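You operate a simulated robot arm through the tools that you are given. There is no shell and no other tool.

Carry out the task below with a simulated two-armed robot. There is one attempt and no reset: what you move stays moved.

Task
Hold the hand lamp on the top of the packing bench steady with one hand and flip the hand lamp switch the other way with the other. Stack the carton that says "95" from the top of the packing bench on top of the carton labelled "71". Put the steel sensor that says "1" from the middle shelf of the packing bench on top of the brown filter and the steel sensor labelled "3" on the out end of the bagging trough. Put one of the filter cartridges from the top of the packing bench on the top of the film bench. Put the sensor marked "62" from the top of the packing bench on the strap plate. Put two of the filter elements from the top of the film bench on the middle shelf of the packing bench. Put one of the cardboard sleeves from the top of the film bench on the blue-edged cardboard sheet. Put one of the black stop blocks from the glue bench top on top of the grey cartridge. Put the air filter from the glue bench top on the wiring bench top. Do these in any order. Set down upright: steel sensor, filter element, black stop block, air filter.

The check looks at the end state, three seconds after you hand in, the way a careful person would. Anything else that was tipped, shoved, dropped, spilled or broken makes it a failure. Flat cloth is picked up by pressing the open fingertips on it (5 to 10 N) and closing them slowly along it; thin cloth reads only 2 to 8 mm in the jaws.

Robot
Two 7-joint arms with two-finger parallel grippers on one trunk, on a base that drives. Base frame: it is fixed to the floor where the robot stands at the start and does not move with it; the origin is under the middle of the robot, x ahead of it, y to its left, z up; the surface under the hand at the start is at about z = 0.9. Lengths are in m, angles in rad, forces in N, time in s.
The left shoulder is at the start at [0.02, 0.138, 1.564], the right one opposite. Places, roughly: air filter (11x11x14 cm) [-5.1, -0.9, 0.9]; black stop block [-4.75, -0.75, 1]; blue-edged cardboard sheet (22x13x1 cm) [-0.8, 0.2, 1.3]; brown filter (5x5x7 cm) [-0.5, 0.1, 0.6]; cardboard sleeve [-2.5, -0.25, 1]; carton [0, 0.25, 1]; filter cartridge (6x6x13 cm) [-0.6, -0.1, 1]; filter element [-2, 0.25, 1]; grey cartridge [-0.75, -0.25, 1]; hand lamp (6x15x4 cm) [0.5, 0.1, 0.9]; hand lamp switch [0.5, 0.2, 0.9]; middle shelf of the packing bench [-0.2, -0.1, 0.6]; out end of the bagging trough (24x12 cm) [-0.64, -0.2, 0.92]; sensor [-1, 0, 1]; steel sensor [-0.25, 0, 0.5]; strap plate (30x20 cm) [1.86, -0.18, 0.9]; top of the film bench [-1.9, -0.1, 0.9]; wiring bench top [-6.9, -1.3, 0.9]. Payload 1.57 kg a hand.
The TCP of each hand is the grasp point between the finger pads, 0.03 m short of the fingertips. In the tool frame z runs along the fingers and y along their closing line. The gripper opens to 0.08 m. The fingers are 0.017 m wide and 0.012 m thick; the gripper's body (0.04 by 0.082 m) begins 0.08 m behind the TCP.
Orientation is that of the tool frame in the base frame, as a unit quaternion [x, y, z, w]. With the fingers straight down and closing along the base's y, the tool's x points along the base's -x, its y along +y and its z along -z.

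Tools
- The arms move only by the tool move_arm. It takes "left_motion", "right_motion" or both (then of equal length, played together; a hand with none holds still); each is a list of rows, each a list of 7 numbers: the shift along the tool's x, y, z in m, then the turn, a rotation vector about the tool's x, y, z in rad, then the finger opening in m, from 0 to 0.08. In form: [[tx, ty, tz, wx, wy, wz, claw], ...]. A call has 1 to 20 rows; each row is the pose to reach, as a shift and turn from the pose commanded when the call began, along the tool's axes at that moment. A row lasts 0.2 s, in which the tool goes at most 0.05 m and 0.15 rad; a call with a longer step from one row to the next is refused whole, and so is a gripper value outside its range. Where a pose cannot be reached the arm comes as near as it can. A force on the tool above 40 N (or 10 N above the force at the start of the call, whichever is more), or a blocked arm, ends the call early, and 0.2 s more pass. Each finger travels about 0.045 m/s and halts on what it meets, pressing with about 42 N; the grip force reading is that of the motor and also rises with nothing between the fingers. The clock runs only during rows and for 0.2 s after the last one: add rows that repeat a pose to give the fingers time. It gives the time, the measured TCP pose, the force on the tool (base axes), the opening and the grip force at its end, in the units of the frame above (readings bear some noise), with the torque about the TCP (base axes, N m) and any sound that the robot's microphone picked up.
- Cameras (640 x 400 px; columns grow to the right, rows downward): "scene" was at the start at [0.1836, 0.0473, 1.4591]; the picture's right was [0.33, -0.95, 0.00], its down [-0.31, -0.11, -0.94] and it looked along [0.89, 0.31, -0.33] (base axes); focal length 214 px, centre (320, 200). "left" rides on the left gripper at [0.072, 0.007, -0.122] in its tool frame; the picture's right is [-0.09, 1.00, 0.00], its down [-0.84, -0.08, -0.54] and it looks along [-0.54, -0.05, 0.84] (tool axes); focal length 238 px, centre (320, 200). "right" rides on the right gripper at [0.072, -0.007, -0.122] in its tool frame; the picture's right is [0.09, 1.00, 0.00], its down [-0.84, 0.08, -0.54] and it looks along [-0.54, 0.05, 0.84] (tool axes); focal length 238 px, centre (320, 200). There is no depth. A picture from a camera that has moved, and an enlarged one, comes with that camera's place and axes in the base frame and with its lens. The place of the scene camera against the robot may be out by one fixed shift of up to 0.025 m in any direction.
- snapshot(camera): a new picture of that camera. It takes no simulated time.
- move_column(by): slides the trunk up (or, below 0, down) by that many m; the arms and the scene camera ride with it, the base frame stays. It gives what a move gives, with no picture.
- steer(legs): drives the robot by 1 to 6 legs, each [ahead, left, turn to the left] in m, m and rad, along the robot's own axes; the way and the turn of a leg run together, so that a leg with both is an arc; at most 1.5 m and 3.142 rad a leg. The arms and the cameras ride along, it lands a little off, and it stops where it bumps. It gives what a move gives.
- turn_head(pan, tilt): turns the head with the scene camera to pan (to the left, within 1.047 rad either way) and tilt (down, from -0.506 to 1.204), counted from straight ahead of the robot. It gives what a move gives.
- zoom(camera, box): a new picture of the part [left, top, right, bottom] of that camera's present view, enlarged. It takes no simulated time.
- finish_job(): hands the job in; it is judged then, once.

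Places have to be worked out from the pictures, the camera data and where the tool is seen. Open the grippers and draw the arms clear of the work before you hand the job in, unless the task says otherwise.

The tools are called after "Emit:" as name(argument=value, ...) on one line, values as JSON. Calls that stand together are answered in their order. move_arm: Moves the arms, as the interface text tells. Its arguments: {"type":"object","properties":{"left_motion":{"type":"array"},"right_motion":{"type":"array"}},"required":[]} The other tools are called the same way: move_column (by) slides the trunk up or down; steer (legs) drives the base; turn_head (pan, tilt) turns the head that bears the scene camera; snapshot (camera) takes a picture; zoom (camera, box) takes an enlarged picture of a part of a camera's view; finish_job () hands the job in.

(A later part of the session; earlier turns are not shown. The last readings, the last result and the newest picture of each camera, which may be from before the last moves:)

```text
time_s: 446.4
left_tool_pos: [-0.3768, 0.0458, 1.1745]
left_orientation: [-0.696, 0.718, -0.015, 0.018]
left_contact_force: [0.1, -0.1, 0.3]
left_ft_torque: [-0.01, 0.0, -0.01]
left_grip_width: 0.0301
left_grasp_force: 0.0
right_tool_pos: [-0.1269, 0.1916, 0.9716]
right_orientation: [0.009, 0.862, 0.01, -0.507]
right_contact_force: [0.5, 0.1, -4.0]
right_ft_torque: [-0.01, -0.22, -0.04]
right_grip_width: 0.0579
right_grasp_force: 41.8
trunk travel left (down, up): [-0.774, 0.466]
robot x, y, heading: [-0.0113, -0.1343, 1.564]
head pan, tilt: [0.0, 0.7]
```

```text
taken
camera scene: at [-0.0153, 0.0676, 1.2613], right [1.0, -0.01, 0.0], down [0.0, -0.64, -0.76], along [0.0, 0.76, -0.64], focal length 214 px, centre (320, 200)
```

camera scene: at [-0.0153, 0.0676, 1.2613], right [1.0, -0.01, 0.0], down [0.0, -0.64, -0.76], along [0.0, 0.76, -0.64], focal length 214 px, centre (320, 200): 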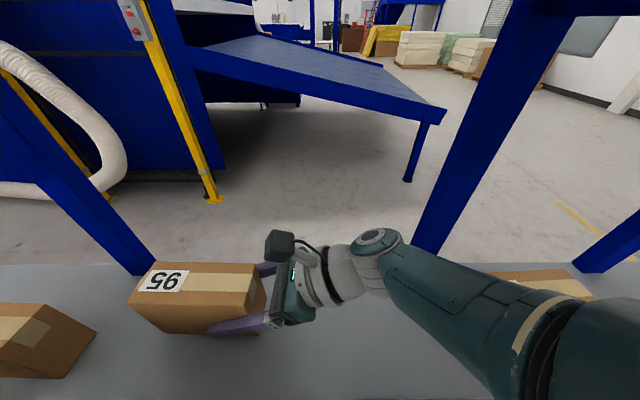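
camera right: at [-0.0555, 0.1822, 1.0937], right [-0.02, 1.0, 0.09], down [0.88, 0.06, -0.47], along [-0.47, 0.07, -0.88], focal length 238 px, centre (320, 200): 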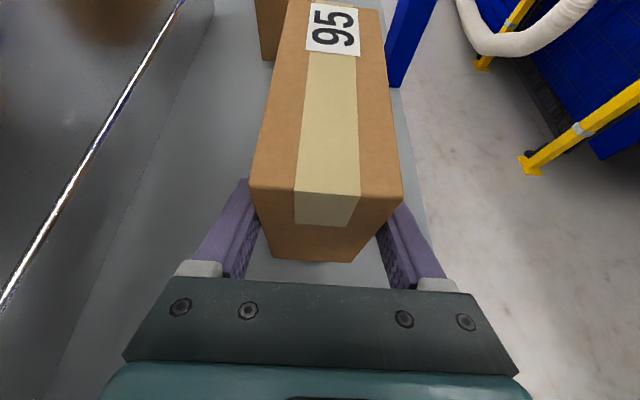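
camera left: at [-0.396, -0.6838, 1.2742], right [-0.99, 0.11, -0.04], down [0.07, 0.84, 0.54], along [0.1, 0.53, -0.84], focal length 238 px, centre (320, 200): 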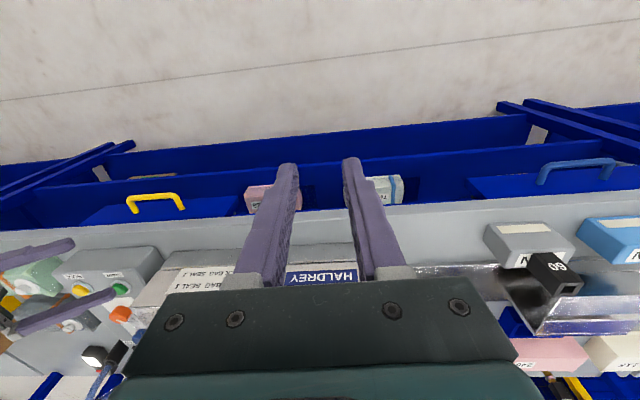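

Carton 95 is held level. I raise 10.5 cm, then move −4.5 cm in y and −25.8 cm in x, to above carton 71.

Emit:
move_column(by=0.105)

Emit:
steer(legs=[[-0.046, 0, 0], [0, 0.2, 0]])

Emit:
snapshot(camera="right")

Emit:
snapshot(camera="scene")

```text
time_s: 447.7
left_tool_pos: [-0.3767, 0.0456, 1.2781]
left_orientation: [-0.695, 0.719, -0.015, 0.018]
left_contact_force: [0.7, -1.0, 0.2]
left_ft_torque: [0.05, 0.01, 0.0]
left_grip_width: 0.03
left_grasp_force: 0.1
right_tool_pos: [-0.1273, 0.1914, 1.0774]
right_orientation: [0.008, 0.862, 0.009, -0.507]
right_contact_force: [-0.4, 0.6, -4.9]
right_ft_torque: [-0.01, -0.19, 0.01]
right_grip_width: 0.0578
right_grasp_force: 42.3
trunk travel left (down, up): [-0.879, 0.361]
robot x, y, heading: [-0.0105, -0.1352, 1.567]
head pan, tilt: [0.0, 0.7]
```

```text
time_s: 449.9
left_tool_pos: [-0.5784, -0.002, 1.2787]
left_orientation: [-0.697, 0.717, -0.014, 0.019]
left_contact_force: [-0.3, 0.6, 0.2]
left_ft_torque: [0.01, 0.01, 0.0]
left_grip_width: 0.0301
left_grasp_force: 0.1
right_tool_pos: [-0.3301, 0.1453, 1.0757]
right_orientation: [0.008, 0.862, 0.009, -0.507]
right_contact_force: [0.3, -1.0, -4.6]
right_ft_torque: [-0.02, -0.2, -0.02]
right_grip_width: 0.0579
right_grasp_force: 41.9
trunk travel left (down, up): [-0.879, 0.361]
robot x, y, heading: [-0.2152, -0.1815, 1.565]
head pan, tilt: [0.0, 0.7]
```

```text
taken
camera right: at [-0.2583, 0.1356, 1.1988], right [-0.02, 1.0, 0.09], down [0.88, 0.06, -0.47], along [-0.47, 0.07, -0.88], focal length 238 px, centre (320, 200)
```

right: 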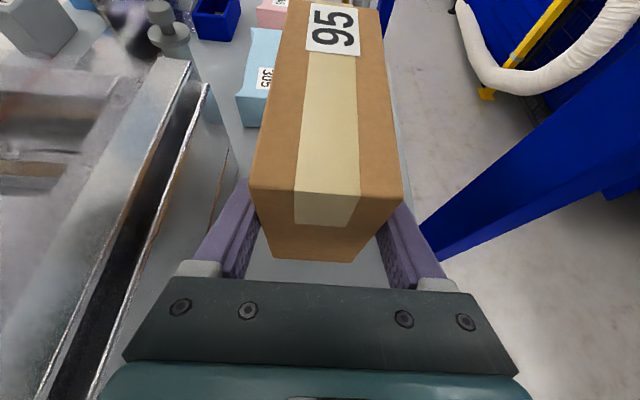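

```text
taken
camera scene: at [-0.2177, 0.0211, 1.3663], right [1.0, 0.0, 0.0], down [0.0, -0.64, -0.76], along [0.0, 0.76, -0.64], focal length 214 px, centre (320, 200)
```

scene: 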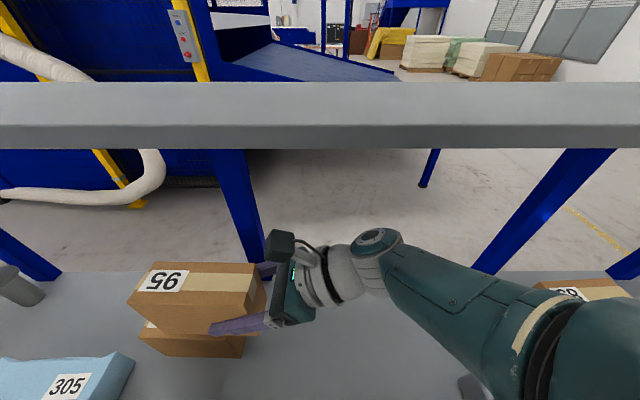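

Carton 71 is seen below. Remaining 5.6 cm in −x.

Emit:
steer(legs=[[0.001, 0.056, 0]])

Emit:
snapshot(camera="scene")

Emit:
snapshot(camera="left")

Emit:
snapshot(camera="right")

```text
time_s: 450.8
left_tool_pos: [-0.6338, 0.0001, 1.2772]
left_orientation: [-0.697, 0.717, -0.014, 0.019]
left_contact_force: [0.1, 0.1, -0.1]
left_ft_torque: [-0.03, 0.0, 0.02]
left_grip_width: 0.0301
left_grasp_force: 0.0
right_tool_pos: [-0.386, 0.1466, 1.0769]
right_orientation: [0.009, 0.862, 0.01, -0.507]
right_contact_force: [0.2, 0.2, -4.0]
right_ft_torque: [-0.04, -0.19, -0.01]
right_grip_width: 0.0578
right_grasp_force: 41.9
trunk travel left (down, up): [-0.879, 0.361]
robot x, y, heading: [-0.2693, -0.1788, 1.568]
head pan, tilt: [0.0, 0.7]
```

```text
taken
camera scene: at [-0.2735, 0.0223, 1.3663], right [1.0, 0.0, 0.0], down [0.0, -0.64, -0.76], along [0.0, 0.76, -0.64], focal length 214 px, centre (320, 200)
```

scene: 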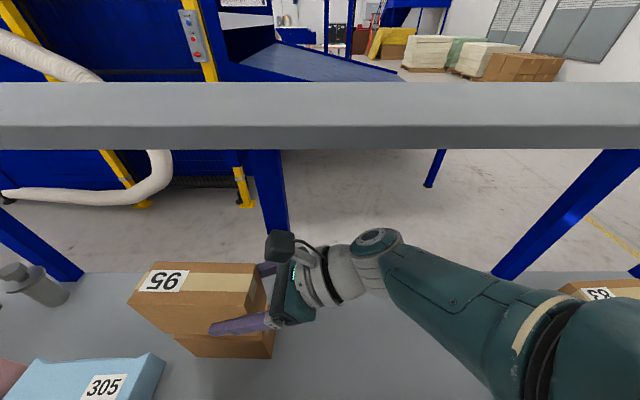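

```text
taken
camera left: at [-0.6488, -0.0717, 1.3993], right [-0.99, 0.12, -0.05], down [0.08, 0.83, 0.55], along [0.11, 0.54, -0.83], focal length 238 px, centre (320, 200)
```

left: 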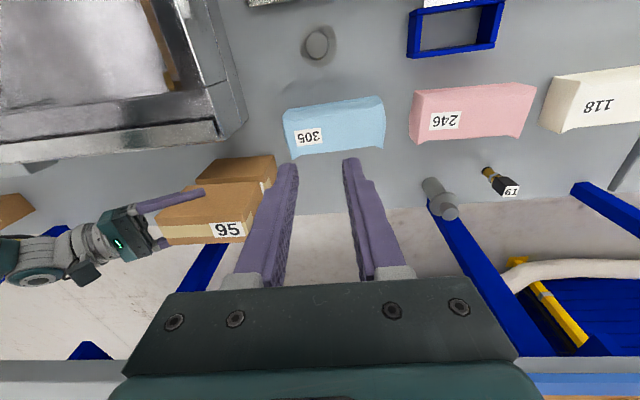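

```text
taken
camera right: at [-0.3139, 0.1368, 1.1987], right [-0.02, 1.0, 0.09], down [0.88, 0.06, -0.47], along [-0.47, 0.07, -0.88], focal length 238 px, centre (320, 200)
```

right: 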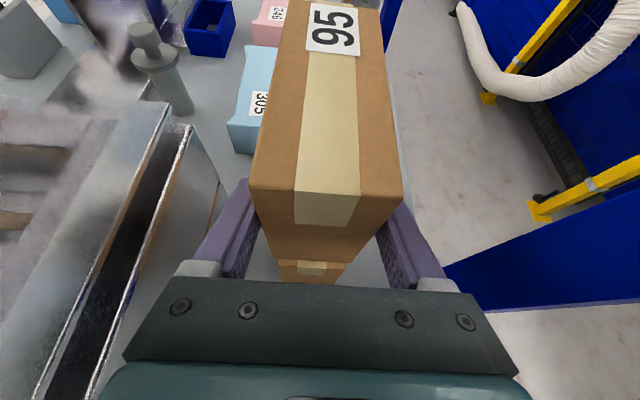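

95 is aligned over 71 within ≈5 mm. I lower: first 1.5 cm by trunk, then creep to contact.

Emit:
move_column(by=-0.015)

Emit:
move_arm(right_motion=[[-0.0018, 0, 0.001, 0, 0, 0, 0.045], [-0.0035, 0, 0.0019, 0, 0, 0, 0.045], [-0.0053, 0, 0.0029, 0, 0, 0, 0.045]])

```text
time_s: 451.4
left_tool_pos: [-0.635, -0.0002, 1.2632]
left_orientation: [-0.696, 0.717, -0.014, 0.019]
left_contact_force: [-0.5, -0.7, -0.9]
left_ft_torque: [0.01, 0.01, -0.02]
left_grip_width: 0.03
left_grasp_force: 0.1
right_tool_pos: [-0.3857, 0.1457, 1.0614]
right_orientation: [0.009, 0.861, 0.011, -0.508]
right_contact_force: [0.2, 0.5, -5.4]
right_ft_torque: [0.01, -0.22, 0.01]
right_grip_width: 0.0577
right_grasp_force: 41.7
trunk travel left (down, up): [-0.864, 0.376]
robot x, y, heading: [-0.2676, -0.1819, 1.566]
head pan, tilt: [0.0, 0.7]
```

```text
time_s: 452.2
left_tool_pos: [-0.6342, -0.0, 1.2622]
left_orientation: [-0.697, 0.717, -0.015, 0.019]
left_contact_force: [-1.0, -0.1, -0.4]
left_ft_torque: [-0.01, -0.01, -0.02]
left_grip_width: 0.0301
left_grasp_force: 0.0
right_tool_pos: [-0.3864, 0.1433, 1.058]
right_orientation: [0.008, 0.862, 0.01, -0.507]
right_contact_force: [-0.6, 0.2, -4.6]
right_ft_torque: [-0.03, -0.19, 0.02]
right_grip_width: 0.0577
right_grasp_force: 42.5
right hand out of reach, approached as far as the arm can: row 3
trunk travel left (down, up): [-0.864, 0.376]
robot x, y, heading: [-0.2729, -0.1809, 1.57]
head pan, tilt: [0.0, 0.7]
```

The arm is at its reach limit; I use the trunk in 4 mm steps.

Emit:
move_column(by=-0.004)

Emit:
move_column(by=-0.003)

```text
time_s: 452.8
left_tool_pos: [-0.635, 0.0006, 1.2585]
left_orientation: [-0.696, 0.718, -0.014, 0.019]
left_contact_force: [-0.2, -0.2, 0.5]
left_ft_torque: [0.0, 0.02, 0.02]
left_grip_width: 0.03
left_grasp_force: 0.0
right_tool_pos: [-0.3855, 0.1439, 1.0533]
right_orientation: [0.008, 0.861, 0.01, -0.508]
right_contact_force: [-0.1, -0.3, -4.9]
right_ft_torque: [0.01, -0.18, 0.06]
right_grip_width: 0.0578
right_grasp_force: 41.4
trunk travel left (down, up): [-0.86, 0.38]
robot x, y, heading: [-0.2712, -0.179, 1.572]
head pan, tilt: [0.0, 0.7]
```

```text
time_s: 453.3
left_tool_pos: [-0.6334, -0.0006, 1.2561]
left_orientation: [-0.696, 0.718, -0.015, 0.019]
left_contact_force: [-0.2, 0.2, -0.1]
left_ft_torque: [0.01, 0.02, 0.01]
left_grip_width: 0.0301
left_grasp_force: 0.0
right_tool_pos: [-0.3869, 0.1439, 1.0518]
right_orientation: [0.008, 0.862, 0.01, -0.507]
right_contact_force: [0.6, -1.1, -1.8]
right_ft_torque: [-0.13, 0.13, 0.12]
right_grip_width: 0.0575
right_grasp_force: 41.7
trunk travel left (down, up): [-0.857, 0.383]
robot x, y, heading: [-0.2685, -0.1799, 1.569]
head pan, tilt: [0.0, 0.7]
```

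Weight is coming off (−4.9→−1.8 N). One more small step, then check.

Emit:
move_column(by=-0.002)

Emit:
snapshot(camera="scene")

Emit:
snapshot(camera="right")

```text
time_s: 453.8
left_tool_pos: [-0.6334, -0.0001, 1.2542]
left_orientation: [-0.696, 0.717, -0.015, 0.02]
left_contact_force: [0.1, 0.5, 0.6]
left_ft_torque: [0.0, -0.02, -0.04]
left_grip_width: 0.0301
left_grasp_force: 0.0
right_tool_pos: [-0.3867, 0.1447, 1.0512]
right_orientation: [0.008, 0.86, 0.01, -0.509]
right_contact_force: [7.7, -7.5, 22.8]
right_ft_torque: [-1.02, -0.65, 0.17]
right_grip_width: 0.0578
right_grasp_force: 41.8
trunk travel left (down, up): [-0.855, 0.385]
robot x, y, heading: [-0.2672, -0.1818, 1.573]
head pan, tilt: [0.0, 0.7]
```

```text
taken
camera scene: at [-0.273, 0.0224, 1.3427], right [1.0, 0.0, 0.0], down [0.0, -0.64, -0.76], along [0.0, 0.76, -0.64], focal length 214 px, centre (320, 200)
```

scene: 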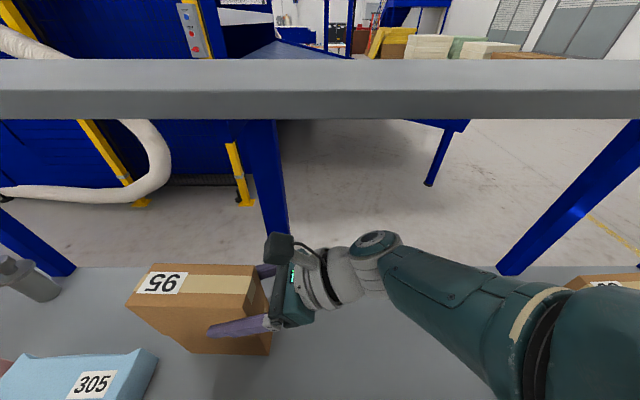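

```text
taken
camera right: at [-0.3141, 0.1351, 1.1736], right [-0.02, 1.0, 0.09], down [0.88, 0.06, -0.47], along [-0.48, 0.07, -0.88], focal length 238 px, centre (320, 200)
```

right: 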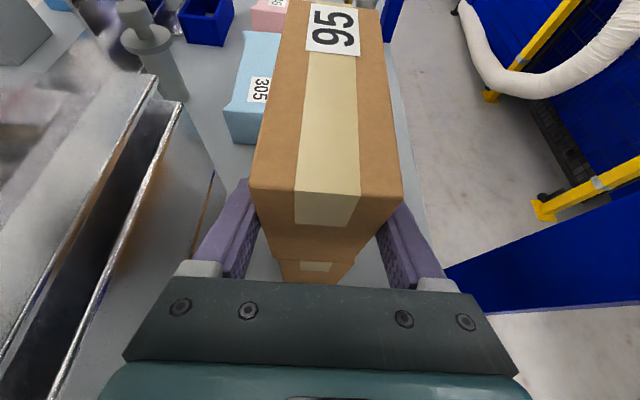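

Seated on 71. I relieve slightly, open the jaws, and withdraw sideways (+x) by driving.

Emit:
move_column(by=0.0015)

Emit:
move_arm(right_motion=[[0, 0, 0, 0, 0, 0, 0.058], [0, 0, 0, 0, 0, 0, 0.064], [0, 0, 0, 0, 0, 0, 0.07], [0, 0, 0, 0, 0, 0, 0.078], [0, 0, 0, 0, 0, 0, 0.08], [0, 0, 0, 0, 0, 0, 0.08]])

Emit:
snapshot(camera="right")

```text
time_s: 454.3
left_tool_pos: [-0.6352, 0.0004, 1.2565]
left_orientation: [-0.697, 0.717, -0.013, 0.02]
left_contact_force: [-0.3, -0.3, 0.5]
left_ft_torque: [-0.01, 0.01, 0.01]
left_grip_width: 0.03
left_grasp_force: 0.1
right_tool_pos: [-0.3872, 0.1442, 1.0521]
right_orientation: [0.007, 0.861, 0.009, -0.508]
right_contact_force: [4.3, -3.3, 12.7]
right_ft_torque: [-0.61, 1.18, 0.33]
right_grip_width: 0.0577
right_grasp_force: 41.8
trunk travel left (down, up): [-0.856, 0.384]
robot x, y, heading: [-0.271, -0.1793, 1.571]
head pan, tilt: [0.0, 0.7]
```

```text
time_s: 455.7
left_tool_pos: [-0.6338, 0.0007, 1.2572]
left_orientation: [-0.696, 0.717, -0.014, 0.019]
left_contact_force: [-0.4, -0.4, 0.3]
left_ft_torque: [0.01, -0.02, -0.01]
left_grip_width: 0.03
left_grasp_force: 0.1
right_tool_pos: [-0.3865, 0.1446, 1.0515]
right_orientation: [0.008, 0.862, 0.01, -0.507]
right_contact_force: [-0.4, 0.3, 0.4]
right_ft_torque: [0.01, 0.01, 0.0]
right_grip_width: 0.0803
right_grasp_force: 0.0
trunk travel left (down, up): [-0.856, 0.384]
robot x, y, heading: [-0.2711, -0.1764, 1.569]
head pan, tilt: [0.0, 0.7]
```

```text
taken
camera right: at [-0.3145, 0.1347, 1.1736], right [-0.02, 1.0, 0.09], down [0.88, 0.06, -0.47], along [-0.47, 0.07, -0.88], focal length 238 px, centre (320, 200)
```

right: 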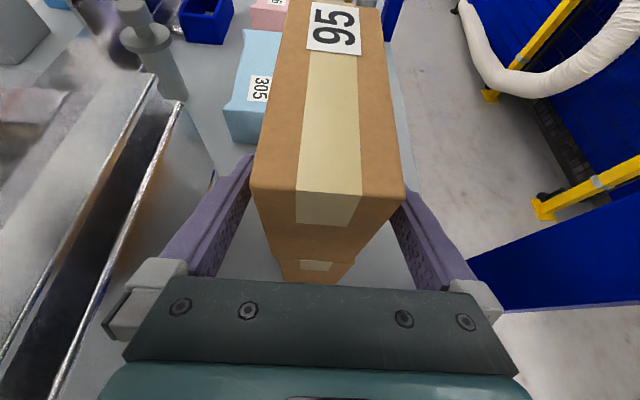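

Released cleanly. Drive right 13 cm, then back out from under the shelf.

Emit:
steer(legs=[[0, -0.13, 0]])

Emit:
steer(legs=[[-0.55, 0, 0]])

Emit:
turn_head(pan=0.3, tilt=0.6)

Emit:
snapshot(camera="scene")

```text
time_s: 457.0
left_tool_pos: [-0.503, -0.0003, 1.257]
left_orientation: [-0.696, 0.718, -0.014, 0.018]
left_contact_force: [0.9, -0.1, 0.1]
left_ft_torque: [-0.01, 0.01, -0.01]
left_grip_width: 0.0299
left_grasp_force: 0.1
right_tool_pos: [-0.2556, 0.1437, 1.0513]
right_orientation: [0.008, 0.862, 0.01, -0.507]
right_contact_force: [-0.2, -0.3, 0.4]
right_ft_torque: [0.0, -0.03, 0.01]
right_grip_width: 0.08
right_grasp_force: 0.0
trunk travel left (down, up): [-0.856, 0.384]
robot x, y, heading: [-0.1376, -0.1782, 1.565]
head pan, tilt: [0.0, 0.7]
```

```text
time_s: 458.3
left_tool_pos: [-0.5051, -0.0783, 1.256]
left_orientation: [-0.695, 0.719, -0.013, 0.022]
left_contact_force: [-0.5, 0.7, 0.0]
left_ft_torque: [0.01, -0.01, 0.04]
left_grip_width: 0.0299
left_grasp_force: 0.0
right_tool_pos: [-0.2528, 0.0826, 1.0554]
right_orientation: [0.013, 0.864, 0.036, -0.503]
right_contact_force: [-7.8, 17.9, -7.0]
right_ft_torque: [0.63, 0.06, -0.52]
right_grip_width: 0.065
right_grasp_force: 0.0
trunk travel left (down, up): [-0.856, 0.384]
robot x, y, heading: [-0.1352, -0.2631, 1.566]
head pan, tilt: [0.0, 0.7]
stopped in leg 1: the force on the tool passed its limit at 53 N (the readings are from after the stop); the commanded pose is now the measured one
```

```text
time_s: 459.1
left_tool_pos: [-0.503, -0.0777, 1.2564]
left_orientation: [-0.695, 0.718, -0.014, 0.021]
left_contact_force: [-0.1, -0.1, -0.3]
left_ft_torque: [-0.02, 0.05, -0.04]
left_grip_width: 0.0302
left_grasp_force: 0.0
right_tool_pos: [-0.2531, 0.0809, 1.0542]
right_orientation: [0.013, 0.863, 0.033, -0.504]
right_contact_force: [-4.2, 20.1, 3.1]
right_ft_torque: [0.17, 0.05, -0.36]
right_grip_width: 0.062
right_grasp_force: 0.0
trunk travel left (down, up): [-0.856, 0.384]
robot x, y, heading: [-0.1389, -0.2607, 1.568]
head pan, tilt: [0.3, 0.6]
```

```text
taken
camera scene: at [-0.1696, -0.057, 1.3533], right [0.96, 0.29, 0.0], down [0.16, -0.54, -0.83], along [-0.24, 0.79, -0.56], focal length 214 px, centre (320, 200)
```

scene: 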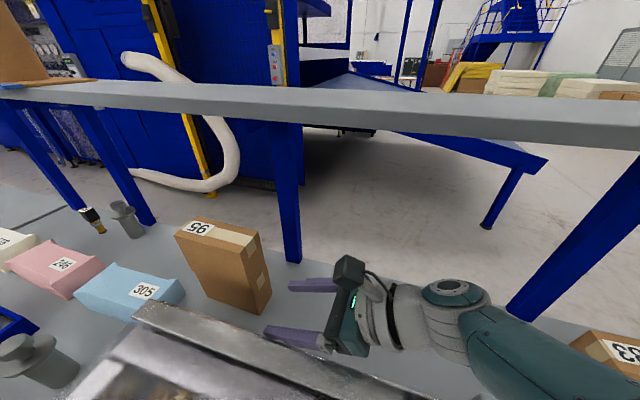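

The finger bumped the machine's rear edge while backing. The stack looks good. I move forward 2 cm, raise 5 cm, then back out.

Emit:
steer(legs=[[0.025, 0, 0]])

Emit:
move_column(by=0.05)

Emit:
snapshot(camera="right")

```text
time_s: 459.9
left_tool_pos: [-0.5036, -0.0551, 1.2558]
left_orientation: [-0.695, 0.718, -0.016, 0.021]
left_contact_force: [-0.6, 0.0, 0.0]
left_ft_torque: [-0.02, -0.04, 0.03]
left_grip_width: 0.0298
left_grasp_force: 0.0
right_tool_pos: [-0.2531, 0.0996, 1.0516]
right_orientation: [0.013, 0.864, 0.028, -0.503]
right_contact_force: [0.5, -0.1, 0.9]
right_ft_torque: [-0.01, -0.01, 0.03]
right_grip_width: 0.08
right_grasp_force: 0.1
trunk travel left (down, up): [-0.856, 0.384]
robot x, y, heading: [-0.1408, -0.2377, 1.567]
head pan, tilt: [0.3, 0.6]
```

```text
time_s: 460.8
left_tool_pos: [-0.5031, -0.0547, 1.3062]
left_orientation: [-0.695, 0.719, -0.015, 0.02]
left_contact_force: [-0.4, 0.8, -0.2]
left_ft_torque: [-0.05, -0.05, 0.01]
left_grip_width: 0.0304
left_grasp_force: 0.2
right_tool_pos: [-0.2533, 0.1003, 1.1013]
right_orientation: [0.013, 0.864, 0.028, -0.503]
right_contact_force: [0.2, 0.4, 0.6]
right_ft_torque: [0.02, 0.01, 0.01]
right_grip_width: 0.08
right_grasp_force: 0.1
trunk travel left (down, up): [-0.906, 0.334]
robot x, y, heading: [-0.14, -0.2373, 1.568]
head pan, tilt: [0.3, 0.6]
```

```text
taken
camera right: at [-0.1824, 0.085, 1.225], right [0.01, 0.99, 0.12], down [0.89, 0.05, -0.46], along [-0.46, 0.1, -0.88], focal length 238 px, centre (320, 200)
```

right: 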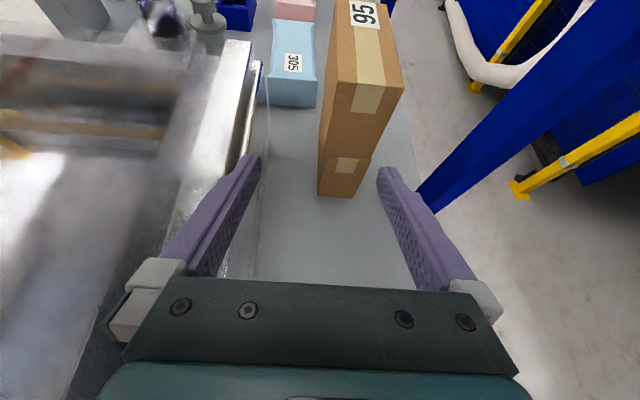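

The stack is neat. Back out 8 cm, raise further (to clear the lid handle), then back into the aisle.

Emit:
steer(legs=[[-0.09, 0, 0]])

Emit:
move_column(by=0.15)

Emit:
steer(legs=[[-0.6, 0, 0]])

Emit:
snapshot(camera="scene")

```text
time_s: 461.9
left_tool_pos: [-0.5038, -0.1435, 1.3063]
left_orientation: [-0.696, 0.718, -0.015, 0.02]
left_contact_force: [-0.1, -0.2, 0.6]
left_ft_torque: [0.0, 0.02, -0.02]
left_grip_width: 0.0297
left_grasp_force: 0.1
right_tool_pos: [-0.253, 0.011, 1.102]
right_orientation: [0.013, 0.864, 0.029, -0.502]
right_contact_force: [0.3, 0.2, -0.3]
right_ft_torque: [0.01, 0.0, 0.02]
right_grip_width: 0.08
right_grasp_force: 0.2
trunk travel left (down, up): [-0.906, 0.334]
robot x, y, heading: [-0.1396, -0.3215, 1.566]
head pan, tilt: [0.3, 0.6]
```

```text
time_s: 463.7
left_tool_pos: [-0.5032, -0.1434, 1.4551]
left_orientation: [-0.696, 0.718, -0.017, 0.02]
left_contact_force: [-0.9, 0.1, 0.7]
left_ft_torque: [0.02, -0.03, 0.03]
left_grip_width: 0.0301
left_grasp_force: 0.1
right_tool_pos: [-0.2531, 0.0114, 1.2521]
right_orientation: [0.013, 0.864, 0.028, -0.503]
right_contact_force: [0.2, -0.5, 0.2]
right_ft_torque: [-0.01, 0.01, 0.04]
right_grip_width: 0.0803
right_grasp_force: 0.0
trunk travel left (down, up): [-1.056, 0.184]
robot x, y, heading: [-0.138, -0.3262, 1.565]
head pan, tilt: [0.3, 0.6]
```

```text
time_s: 467.1
left_tool_pos: [-0.505, -0.7396, 1.4545]
left_orientation: [-0.694, 0.72, -0.015, 0.021]
left_contact_force: [0.5, -0.9, -0.6]
left_ft_torque: [0.0, -0.04, -0.03]
left_grip_width: 0.0298
left_grasp_force: 0.1
right_tool_pos: [-0.2541, -0.5866, 1.2523]
right_orientation: [0.013, 0.863, 0.029, -0.504]
right_contact_force: [-1.0, 0.1, -0.4]
right_ft_torque: [0.0, 0.01, -0.02]
right_grip_width: 0.0799
right_grasp_force: 0.0
trunk travel left (down, up): [-1.056, 0.184]
robot x, y, heading: [-0.1413, -0.9225, 1.563]
head pan, tilt: [0.3, 0.6]
```

```text
taken
camera scene: at [-0.1718, -0.72, 1.5525], right [0.96, 0.29, 0.0], down [0.16, -0.54, -0.83], along [-0.24, 0.79, -0.56], focal length 214 px, centre (320, 200)
```

scene: 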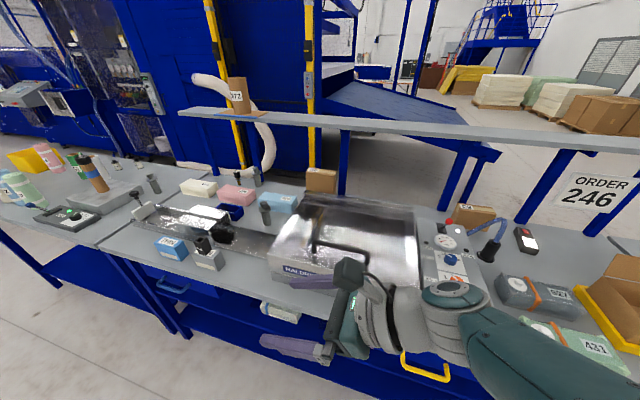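

Everything is in place. Now the middle shelf: I back off into the aisle and lower the trunk to look under the bench top.

Emit:
steer(legs=[[-0.3, 0.25, 0]])

Emit:
move_column(by=-0.4)

Emit:
move_column(by=-0.3)

Emit:
turn_head(pan=0.0, tilt=0.2)

Emit:
snapshot(camera="scene")

```text
time_s: 469.5
left_tool_pos: [-0.7548, -1.0391, 1.456]
left_orientation: [-0.692, 0.721, -0.016, 0.021]
left_contact_force: [1.2, -0.3, -0.2]
left_ft_torque: [0.0, -0.04, 0.0]
left_grip_width: 0.0299
left_grasp_force: 0.1
right_tool_pos: [-0.5038, -0.8873, 1.253]
right_orientation: [0.016, 0.863, 0.03, -0.504]
right_contact_force: [-0.8, -0.7, -0.6]
right_ft_torque: [0.02, -0.01, 0.01]
right_grip_width: 0.0801
right_grasp_force: 0.1
trunk travel left (down, up): [-1.056, 0.184]
robot x, y, heading: [-0.3926, -1.2227, 1.561]
head pan, tilt: [0.3, 0.6]
```

```text
time_s: 473.4
left_tool_pos: [-0.7556, -1.0394, 1.0549]
left_orientation: [-0.692, 0.721, -0.016, 0.021]
left_contact_force: [0.5, -0.6, 0.0]
left_ft_torque: [-0.01, 0.01, -0.01]
left_grip_width: 0.03
left_grasp_force: 0.1
right_tool_pos: [-0.5044, -0.8867, 0.8526]
right_orientation: [0.016, 0.864, 0.031, -0.502]
right_contact_force: [-0.4, 0.3, -0.5]
right_ft_torque: [0.01, 0.03, -0.02]
right_grip_width: 0.08
right_grasp_force: 0.1
trunk travel left (down, up): [-0.656, 0.584]
robot x, y, heading: [-0.399, -1.2237, 1.559]
head pan, tilt: [0.3, 0.6]
```

```text
time_s: 476.4
left_tool_pos: [-0.7562, -1.0395, 0.7569]
left_orientation: [-0.693, 0.721, -0.015, 0.02]
left_contact_force: [0.7, 0.0, -0.1]
left_ft_torque: [0.01, 0.0, -0.01]
left_grip_width: 0.03
left_grasp_force: 0.1
right_tool_pos: [-0.5048, -0.8872, 0.5519]
right_orientation: [0.016, 0.864, 0.031, -0.503]
right_contact_force: [-0.3, -0.8, 0.0]
right_ft_torque: [-0.02, -0.01, 0.01]
right_grip_width: 0.0801
right_grasp_force: 0.0
trunk travel left (down, up): [-0.356, 0.884]
robot x, y, heading: [-0.3922, -1.221, 1.557]
head pan, tilt: [0.3, 0.6]
```

```text
time_s: 477.2
left_tool_pos: [-0.7566, -1.0387, 0.7557]
left_orientation: [-0.692, 0.721, -0.016, 0.021]
left_contact_force: [-0.1, -0.5, -0.1]
left_ft_torque: [0.01, -0.04, 0.03]
left_grip_width: 0.0301
left_grasp_force: 0.0
right_tool_pos: [-0.5054, -0.8855, 0.5523]
right_orientation: [0.016, 0.864, 0.031, -0.502]
right_contact_force: [0.8, 0.1, 0.1]
right_ft_torque: [-0.01, 0.0, -0.01]
right_grip_width: 0.0802
right_grasp_force: 0.0
trunk travel left (down, up): [-0.356, 0.884]
robot x, y, heading: [-0.3949, -1.2201, 1.564]
head pan, tilt: [0.0, 0.201]
```

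```text
taken
camera scene: at [-0.3964, -1.0122, 0.8892], right [1.0, -0.01, 0.0], down [0.0, -0.2, -0.98], along [0.01, 0.98, -0.2], focal length 214 px, centre (320, 200)
```

scene: 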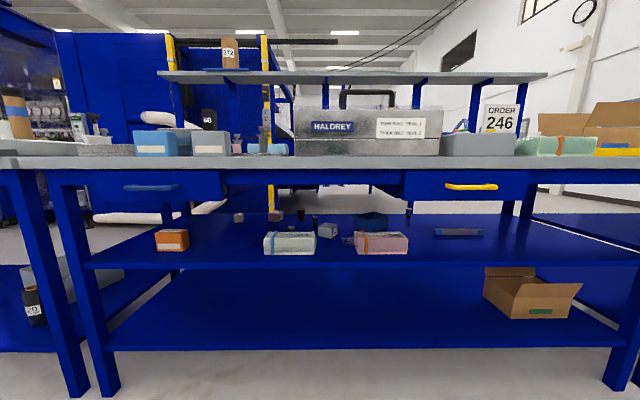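

Zoom on the middle shelf.

Emit:
zoom(camera="scene", box=[140, 195, 300, 270])

Emit:
zoom(camera="scene", box=[220, 200, 340, 260])

Emit:
zoom(camera="scene", box=[330, 195, 490, 270])

```text
4.00 times, centred on (220, 232) of scene
camera zoom: at [-0.3964, -1.0122, 0.8892], right [1.0, -0.01, 0.0], down [0.0, -0.2, -0.98], along [0.01, 0.98, -0.2], focal length 858 px, centre (720, 70)
```

zoom: 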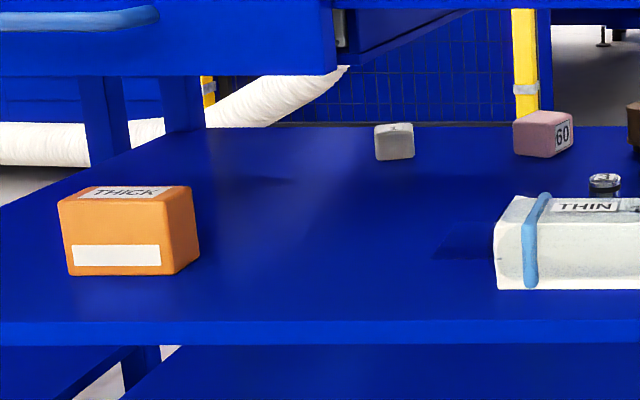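

```text
5.33 times, centred on (280, 230) of scene
camera zoom: at [-0.3964, -1.0122, 0.8892], right [1.0, -0.01, 0.0], down [0.0, -0.2, -0.98], along [0.01, 0.98, -0.2], focal length 1144 px, centre (533, 40)
```

zoom: 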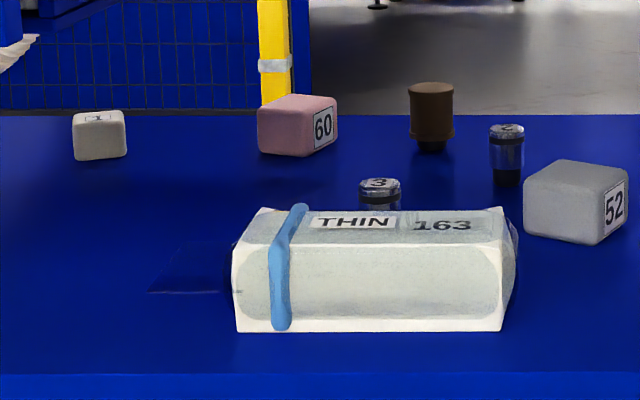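

```text
4.00 times, centred on (410, 232) of scene
camera zoom: at [-0.3964, -1.0122, 0.8892], right [1.0, -0.01, 0.0], down [0.0, -0.2, -0.98], along [0.01, 0.98, -0.2], focal length 858 px, centre (-40, 70)
```

zoom: 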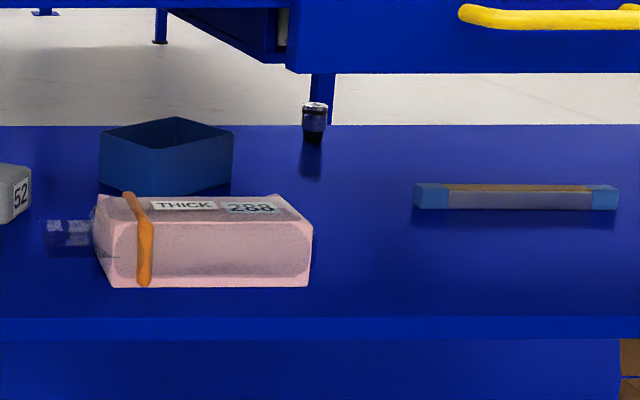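

Three steel sensors seen: "3" behind the sack (≈(−0.51,−0.17)), one at ≈(−0.41,0.01), and one at ≈(0.12,0.17). I zoom to read their labels.

Emit:
zoom(camera="scene", box=[300, 215, 330, 240])

Emit:
zoom(camera="scene", box=[395, 210, 425, 235])

Emit:
zoom(camera="scene", box=[275, 225, 305, 250])

```text
16.00 times, centred on (315, 228) of scene
camera zoom: at [-0.3964, -1.0122, 0.8892], right [1.0, -0.01, 0.0], down [0.0, -0.2, -0.98], along [0.01, 0.98, -0.2], focal length 3432 px, centre (400, -240)
```

zoom: 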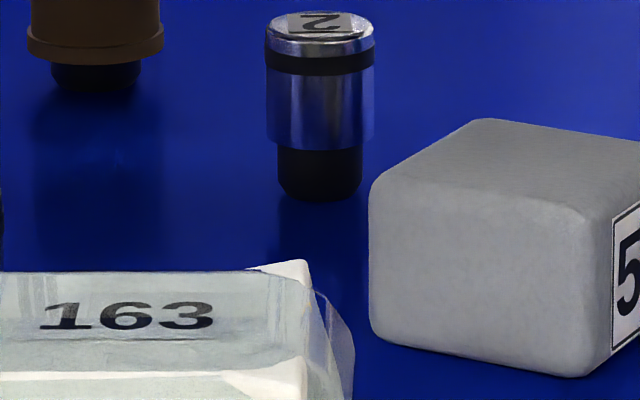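

```text
16.00 times, centred on (410, 222) of scene
camera zoom: at [-0.3964, -1.0122, 0.8892], right [1.0, -0.01, 0.0], down [0.0, -0.2, -0.98], along [0.01, 0.98, -0.2], focal length 3432 px, centre (-1120, -160)
```

zoom: 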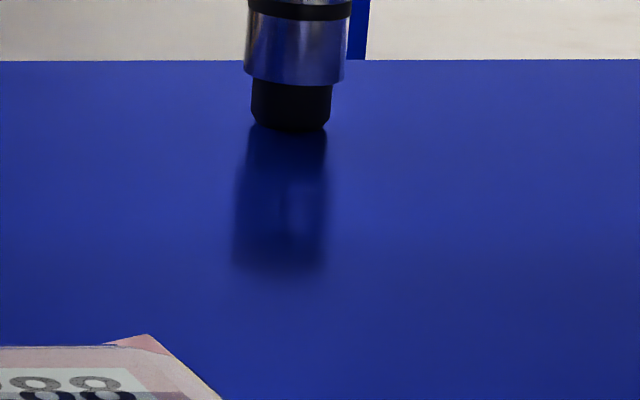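

```text
16.00 times, centred on (290, 238) of scene
camera zoom: at [-0.3964, -1.0122, 0.8892], right [1.0, -0.01, 0.0], down [0.0, -0.2, -0.98], along [0.01, 0.98, -0.2], focal length 3432 px, centre (800, -400)
```

zoom: 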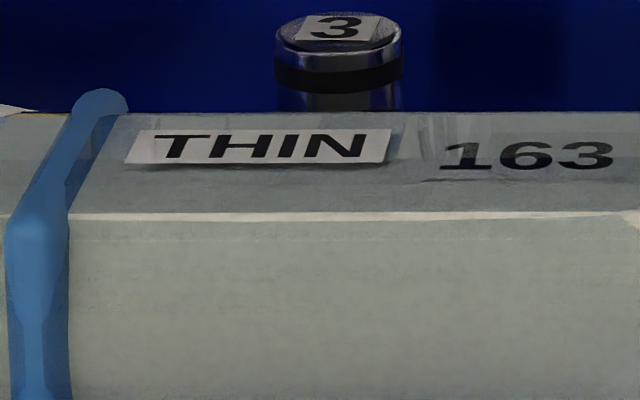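

The middle one is "2". Check the far right one's top label.

Emit:
zoom(camera="scene", box=[403, 216, 417, 226])

Emit:
snapshot(camera="right")

```text
16.00 times, centred on (410, 221) of scene
camera zoom: at [-0.3964, -1.0122, 0.8892], right [1.0, -0.01, 0.0], down [0.0, -0.2, -0.98], along [0.01, 0.98, -0.2], focal length 3432 px, centre (-1120, -136)
```

zoom: 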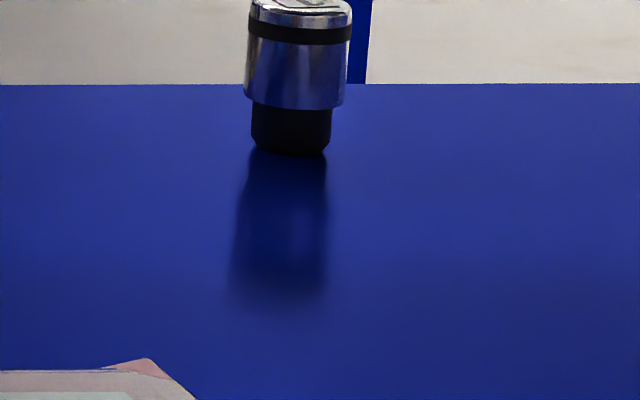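

```text
taken
camera right: at [-0.4348, -0.9015, 0.6753], right [0.01, 0.99, 0.12], down [0.89, 0.04, -0.46], along [-0.46, 0.11, -0.88], focal length 238 px, centre (320, 200)
```

right: 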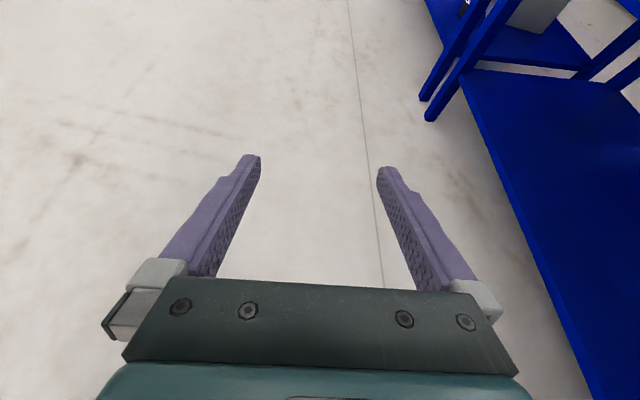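

The remaining sensor must be "1" (I'll verify close up). I tuck the right hand back to vertical at its side while in the aisle, and pitch the left hand 45° forward for reaching onto the shelf.

Emit:
move_arm(right_motion=[[-0.0075, -0.015, -0.014, 0.067, -0.06, -0.11, 0.06], [-0.015, -0.03, -0.028, 0.134, -0.119, -0.221, 0.04], [-0.0226, -0.045, -0.0415, 0.2, -0.179, -0.331, 0.03], [-0.03, -0.06, -0.055, 0.267, -0.239, -0.441, 0.03], [-0.0377, -0.075, -0.069, 0.334, -0.298, -0.552, 0.03], [-0.045, -0.09, -0.083, 0.401, -0.358, -0.662, 0.03], [-0.0528, -0.104, -0.097, 0.467, -0.418, -0.772, 0.03], [-0.06, -0.119, -0.111, 0.534, -0.478, -0.882, 0.03], [-0.068, -0.134, -0.125, 0.601, -0.537, -0.993, 0.03], [-0.0754, -0.149, -0.138, 0.668, -0.597, -1.103, 0.03], [-0.083, -0.164, -0.152, 0.734, -0.657, -1.213, 0.03], [-0.09, -0.179, -0.166, 0.801, -0.716, -1.324, 0.03], [-0.098, -0.194, -0.18, 0.868, -0.776, -1.434, 0.03]])

Emit:
snapshot(camera="right")

```text
time_s: 480.0
left_tool_pos: [-0.7562, -1.0402, 0.7558]
left_orientation: [-0.692, 0.721, -0.016, 0.02]
left_contact_force: [0.1, -0.4, 1.0]
left_ft_torque: [0.02, 0.04, 0.0]
left_grip_width: 0.03
left_grasp_force: 0.1
right_tool_pos: [-0.3109, -1.0924, 0.5487]
right_orientation: [-0.705, 0.709, 0.0, 0.0]
right_contact_force: [-0.3, -0.1, 0.3]
right_ft_torque: [0.02, -0.04, 0.0]
right_grip_width: 0.0299
right_grasp_force: 0.0
trunk travel left (down, up): [-0.356, 0.884]
robot x, y, heading: [-0.3945, -1.2227, 1.561]
head pan, tilt: [0.0, 0.201]
```

```text
taken
camera right: at [-0.3044, -1.165, 0.6715], right [-1.0, -0.09, 0.0], down [-0.07, 0.84, 0.54], along [-0.05, 0.54, -0.84], focal length 238 px, centre (320, 200)
```

right: 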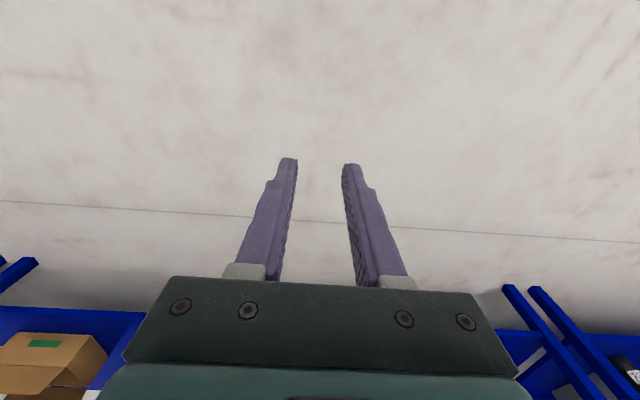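

Now pitch the left hand 45° forward and bring it inward/forward; move the right hand further to its side.

Emit:
move_arm(left_motion=[[-0.028, -0.027, 0, 0, -0.131, 0, 0.05], [-0.057, -0.053, 0, 0, -0.262, 0, 0.06], [-0.085, -0.08, 0, 0, -0.393, 0, 0.07], [-0.113, -0.107, 0, 0, -0.523, 0, 0.07], [-0.142, -0.133, 0, 0, -0.654, 0, 0.07], [-0.17, -0.16, 0, 0, -0.785, 0, 0.07], [-0.17, -0.16, 0, 0, -0.785, 0, 0.07]], right_motion=[[0, -0.02, -0.01, 0, 0, 0, 0.03], [0, -0.04, -0.02, 0, 0, 0, 0.03], [0, -0.06, -0.03, 0, 0, 0, 0.03], [0, -0.08, -0.04, 0, 0, 0, 0.03], [0, -0.1, -0.05, 0, 0, 0, 0.03], [0, -0.12, -0.06, 0, 0, 0, 0.03], [0, -0.12, -0.06, 0, 0, 0, 0.03]])

Emit:
snapshot(camera="left")

Emit:
snapshot(camera="scene")

```text
time_s: 481.6
left_tool_pos: [-0.5883, -0.8715, 0.7618]
left_orientation: [-0.646, 0.657, 0.252, 0.295]
left_contact_force: [0.0, -0.1, -0.4]
left_ft_torque: [-0.02, 0.0, 0.01]
left_grip_width: 0.0699
left_grasp_force: 0.1
left hand out of reach, approached as far as the arm can: row 3, 4, 5, 6, 7
right_tool_pos: [-0.1933, -1.094, 0.6084]
right_orientation: [-0.704, 0.71, 0.0, 0.0]
right_contact_force: [-0.7, -0.3, 0.5]
right_ft_torque: [-0.01, 0.0, 0.03]
right_grip_width: 0.0303
right_grasp_force: 0.1
trunk travel left (down, up): [-0.356, 0.884]
robot x, y, heading: [-0.3923, -1.2232, 1.562]
head pan, tilt: [0.0, 0.201]
```

```text
taken
camera left: at [-0.6028, -1.0075, 0.796], right [-0.99, 0.1, 0.01], down [0.04, 0.2, 0.98], along [0.1, 0.97, -0.2], focal length 238 px, centre (320, 200)
```

left: 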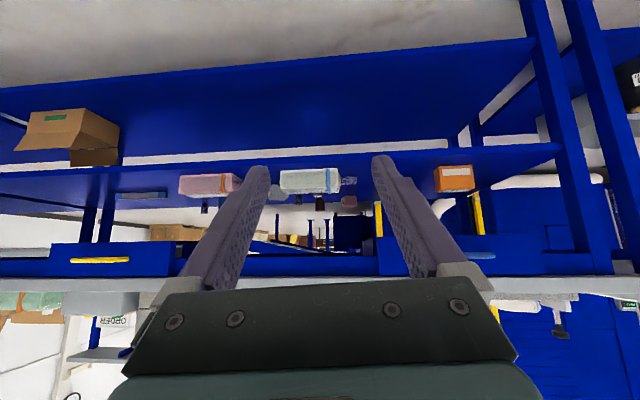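

```text
taken
camera scene: at [-0.3971, -1.0123, 0.8892], right [1.0, -0.01, 0.0], down [0.0, -0.2, -0.98], along [0.01, 0.98, -0.2], focal length 214 px, centre (320, 200)
```

scene: 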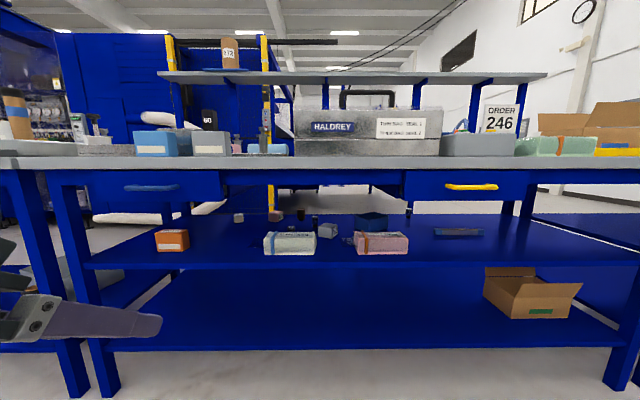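

The left hand is pitched 45° forward. I approach the shelf to localize sensor 3.

Emit:
move_column(by=-0.06)

Emit:
steer(legs=[[0.33, 0.0, 0]])

Emit:
snapshot(camera="left")

Emit:
snapshot(camera="scene")

```text
time_s: 482.6
left_tool_pos: [-0.5881, -0.8713, 0.7024]
left_orientation: [-0.646, 0.658, 0.251, 0.295]
left_contact_force: [0.3, -0.1, -0.2]
left_ft_torque: [-0.01, 0.0, 0.0]
left_grip_width: 0.0699
left_grasp_force: 0.0
right_tool_pos: [-0.1929, -1.0934, 0.5473]
right_orientation: [-0.704, 0.711, 0.0, 0.0]
right_contact_force: [-0.3, 0.4, 0.0]
right_ft_torque: [-0.01, -0.01, 0.0]
right_grip_width: 0.0299
right_grasp_force: 0.0
trunk travel left (down, up): [-0.296, 0.944]
robot x, y, heading: [-0.3938, -1.2189, 1.562]
head pan, tilt: [0.0, 0.201]
```

```text
time_s: 484.8
left_tool_pos: [-0.584, -0.5435, 0.702]
left_orientation: [-0.645, 0.658, 0.251, 0.295]
left_contact_force: [-1.2, 1.1, 0.3]
left_ft_torque: [0.0, 0.03, -0.01]
left_grip_width: 0.0699
left_grasp_force: 0.1
right_tool_pos: [-0.1886, -0.767, 0.5476]
right_orientation: [-0.703, 0.711, 0.0, -0.001]
right_contact_force: [0.2, 0.8, 0.5]
right_ft_torque: [0.0, 0.0, 0.0]
right_grip_width: 0.0298
right_grasp_force: 0.1
trunk travel left (down, up): [-0.296, 0.944]
robot x, y, heading: [-0.3891, -0.8967, 1.563]
head pan, tilt: [0.0, 0.201]
```

```text
taken
camera left: at [-0.5986, -0.6803, 0.7359], right [-0.99, 0.11, 0.01], down [0.04, 0.2, 0.98], along [0.1, 0.97, -0.2], focal length 238 px, centre (320, 200)
```

left: 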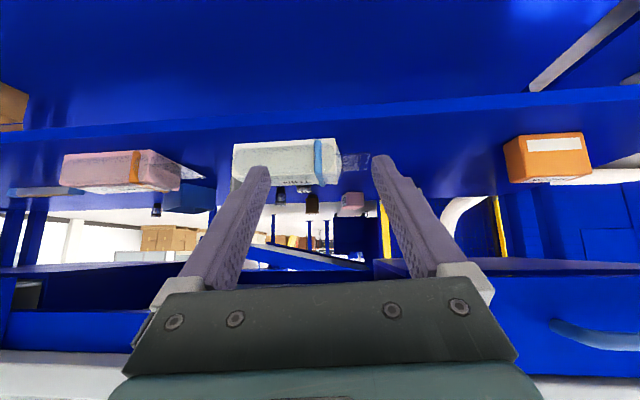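

```text
taken
camera scene: at [-0.3926, -0.6853, 0.8292], right [1.0, -0.01, 0.0], down [0.0, -0.2, -0.98], along [0.01, 0.98, -0.2], focal length 214 px, centre (320, 200)
```

scene: 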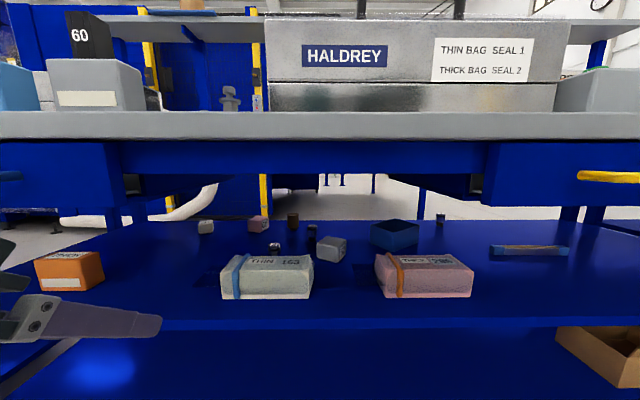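

Emit:
zoom(camera="scene", box=[210, 205, 350, 305])

Emit:
zoom(camera="left", box=[220, 130, 380, 230])

```text
4.00 times, centred on (280, 255) of scene
camera zoom: at [-0.3926, -0.6853, 0.8292], right [1.0, -0.01, 0.0], down [0.0, -0.2, -0.98], along [0.01, 0.98, -0.2], focal length 858 px, centre (480, -20)
```

zoom: 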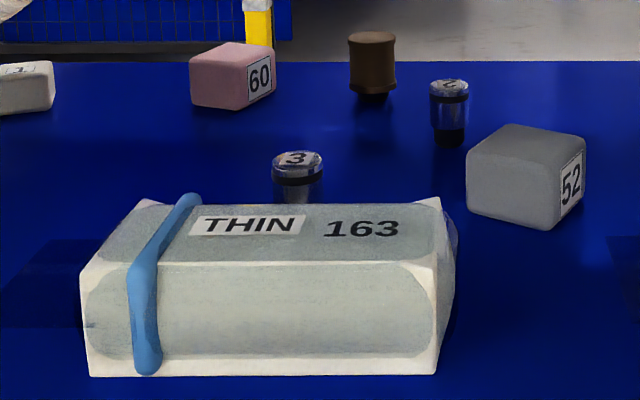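

```text
4.00 times, centred on (300, 180) of left
camera zoom: at [-0.5986, -0.6803, 0.7359], right [-0.99, 0.11, 0.01], down [0.04, 0.2, 0.98], along [0.1, 0.97, -0.2], focal length 953 px, centre (400, 280)
```

zoom: 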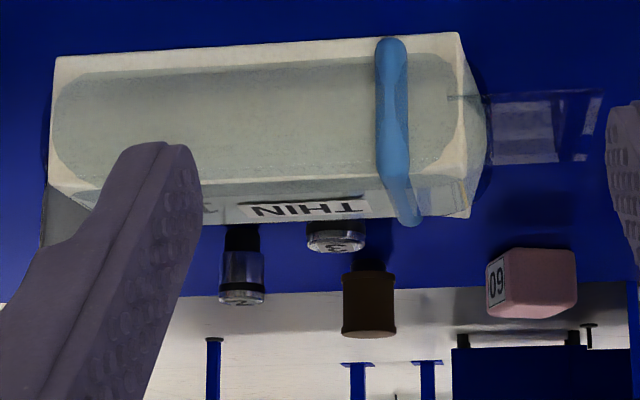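

Sensor 3's top is at ≈(−0.5075,−0.151,0.604), shelf ≈0.555. With the camera below the hand it would hit the sack, so I try rolling the hand 180° (camera up).

Emit:
move_arm(left_motion=[[0, 0, 0, 0, 0, 0.145, 0.07], [0, 0, 0, 0, 0, 0.29, 0.07], [0, 0, 0, 0, 0, 0.435, 0.07], [0, 0, 0, 0, 0, 0.58, 0.07], [0, 0, 0, 0, 0, 0.725, 0.07], [0, 0, 0, 0, 0, 0.87, 0.07], [0, 0, 0, 0, 0, 1.015, 0.07], [0, 0, 0, 0, 0, 1.16, 0.07], [0, 0, 0, 0, 0, 1.305, 0.07], [0, 0, 0, 0, 0, 1.45, 0.07], [0, 0, 0, 0, 0, 1.595, 0.07], [0, 0, 0, 0, 0, 1.74, 0.07], [0, 0, 0, 0, 0, 1.885, 0.07], [0, 0, 0, 0, 0, 2.03, 0.07], [0, 0, 0, 0, 0, 2.175, 0.07], [0, 0, 0, 0, 0, 2.32, 0.07], [0, 0, 0, 0, 0, 2.465, 0.07], [0, 0, 0, 0, 0, 2.61, 0.07], [0, 0, 0, 0, 0, 2.755, 0.07], [0, 0, 0, 0, 0, 2.9, 0.07]])

Emit:
snapshot(camera="left")

```text
time_s: 487.7
left_tool_pos: [-0.6173, -0.5789, 0.6569]
left_orientation: [0.049, 0.944, 0.325, -0.021]
left_contact_force: [0.5, 0.5, -0.4]
left_ft_torque: [-0.02, 0.02, 0.0]
left_grip_width: 0.0701
left_grasp_force: 0.0
left hand out of reach, approached as far as the arm can: row 13, 14
right_tool_pos: [-0.1891, -0.7677, 0.5496]
right_orientation: [-0.703, 0.711, 0.001, 0.0]
right_contact_force: [-0.5, 0.7, 0.3]
right_ft_torque: [-0.01, 0.01, -0.01]
right_grip_width: 0.03
right_grasp_force: 0.0
trunk travel left (down, up): [-0.296, 0.944]
robot x, y, heading: [-0.3917, -0.8947, 1.56]
head pan, tilt: [0.0, 0.201]
stopped in row 14 (left hand): the arm was blocked; the commanded pose is now the measured one
```

```text
taken
camera left: at [-0.687, -0.6422, 0.7618], right [0.2, 0.77, 0.6], down [0.83, -0.46, 0.32], along [0.52, 0.44, -0.73], focal length 238 px, centre (320, 200)
```

left: 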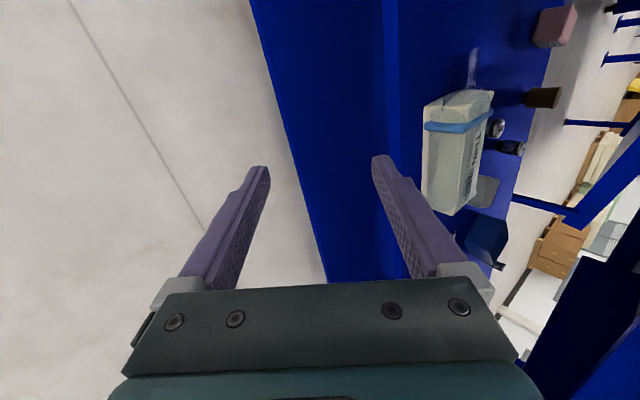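

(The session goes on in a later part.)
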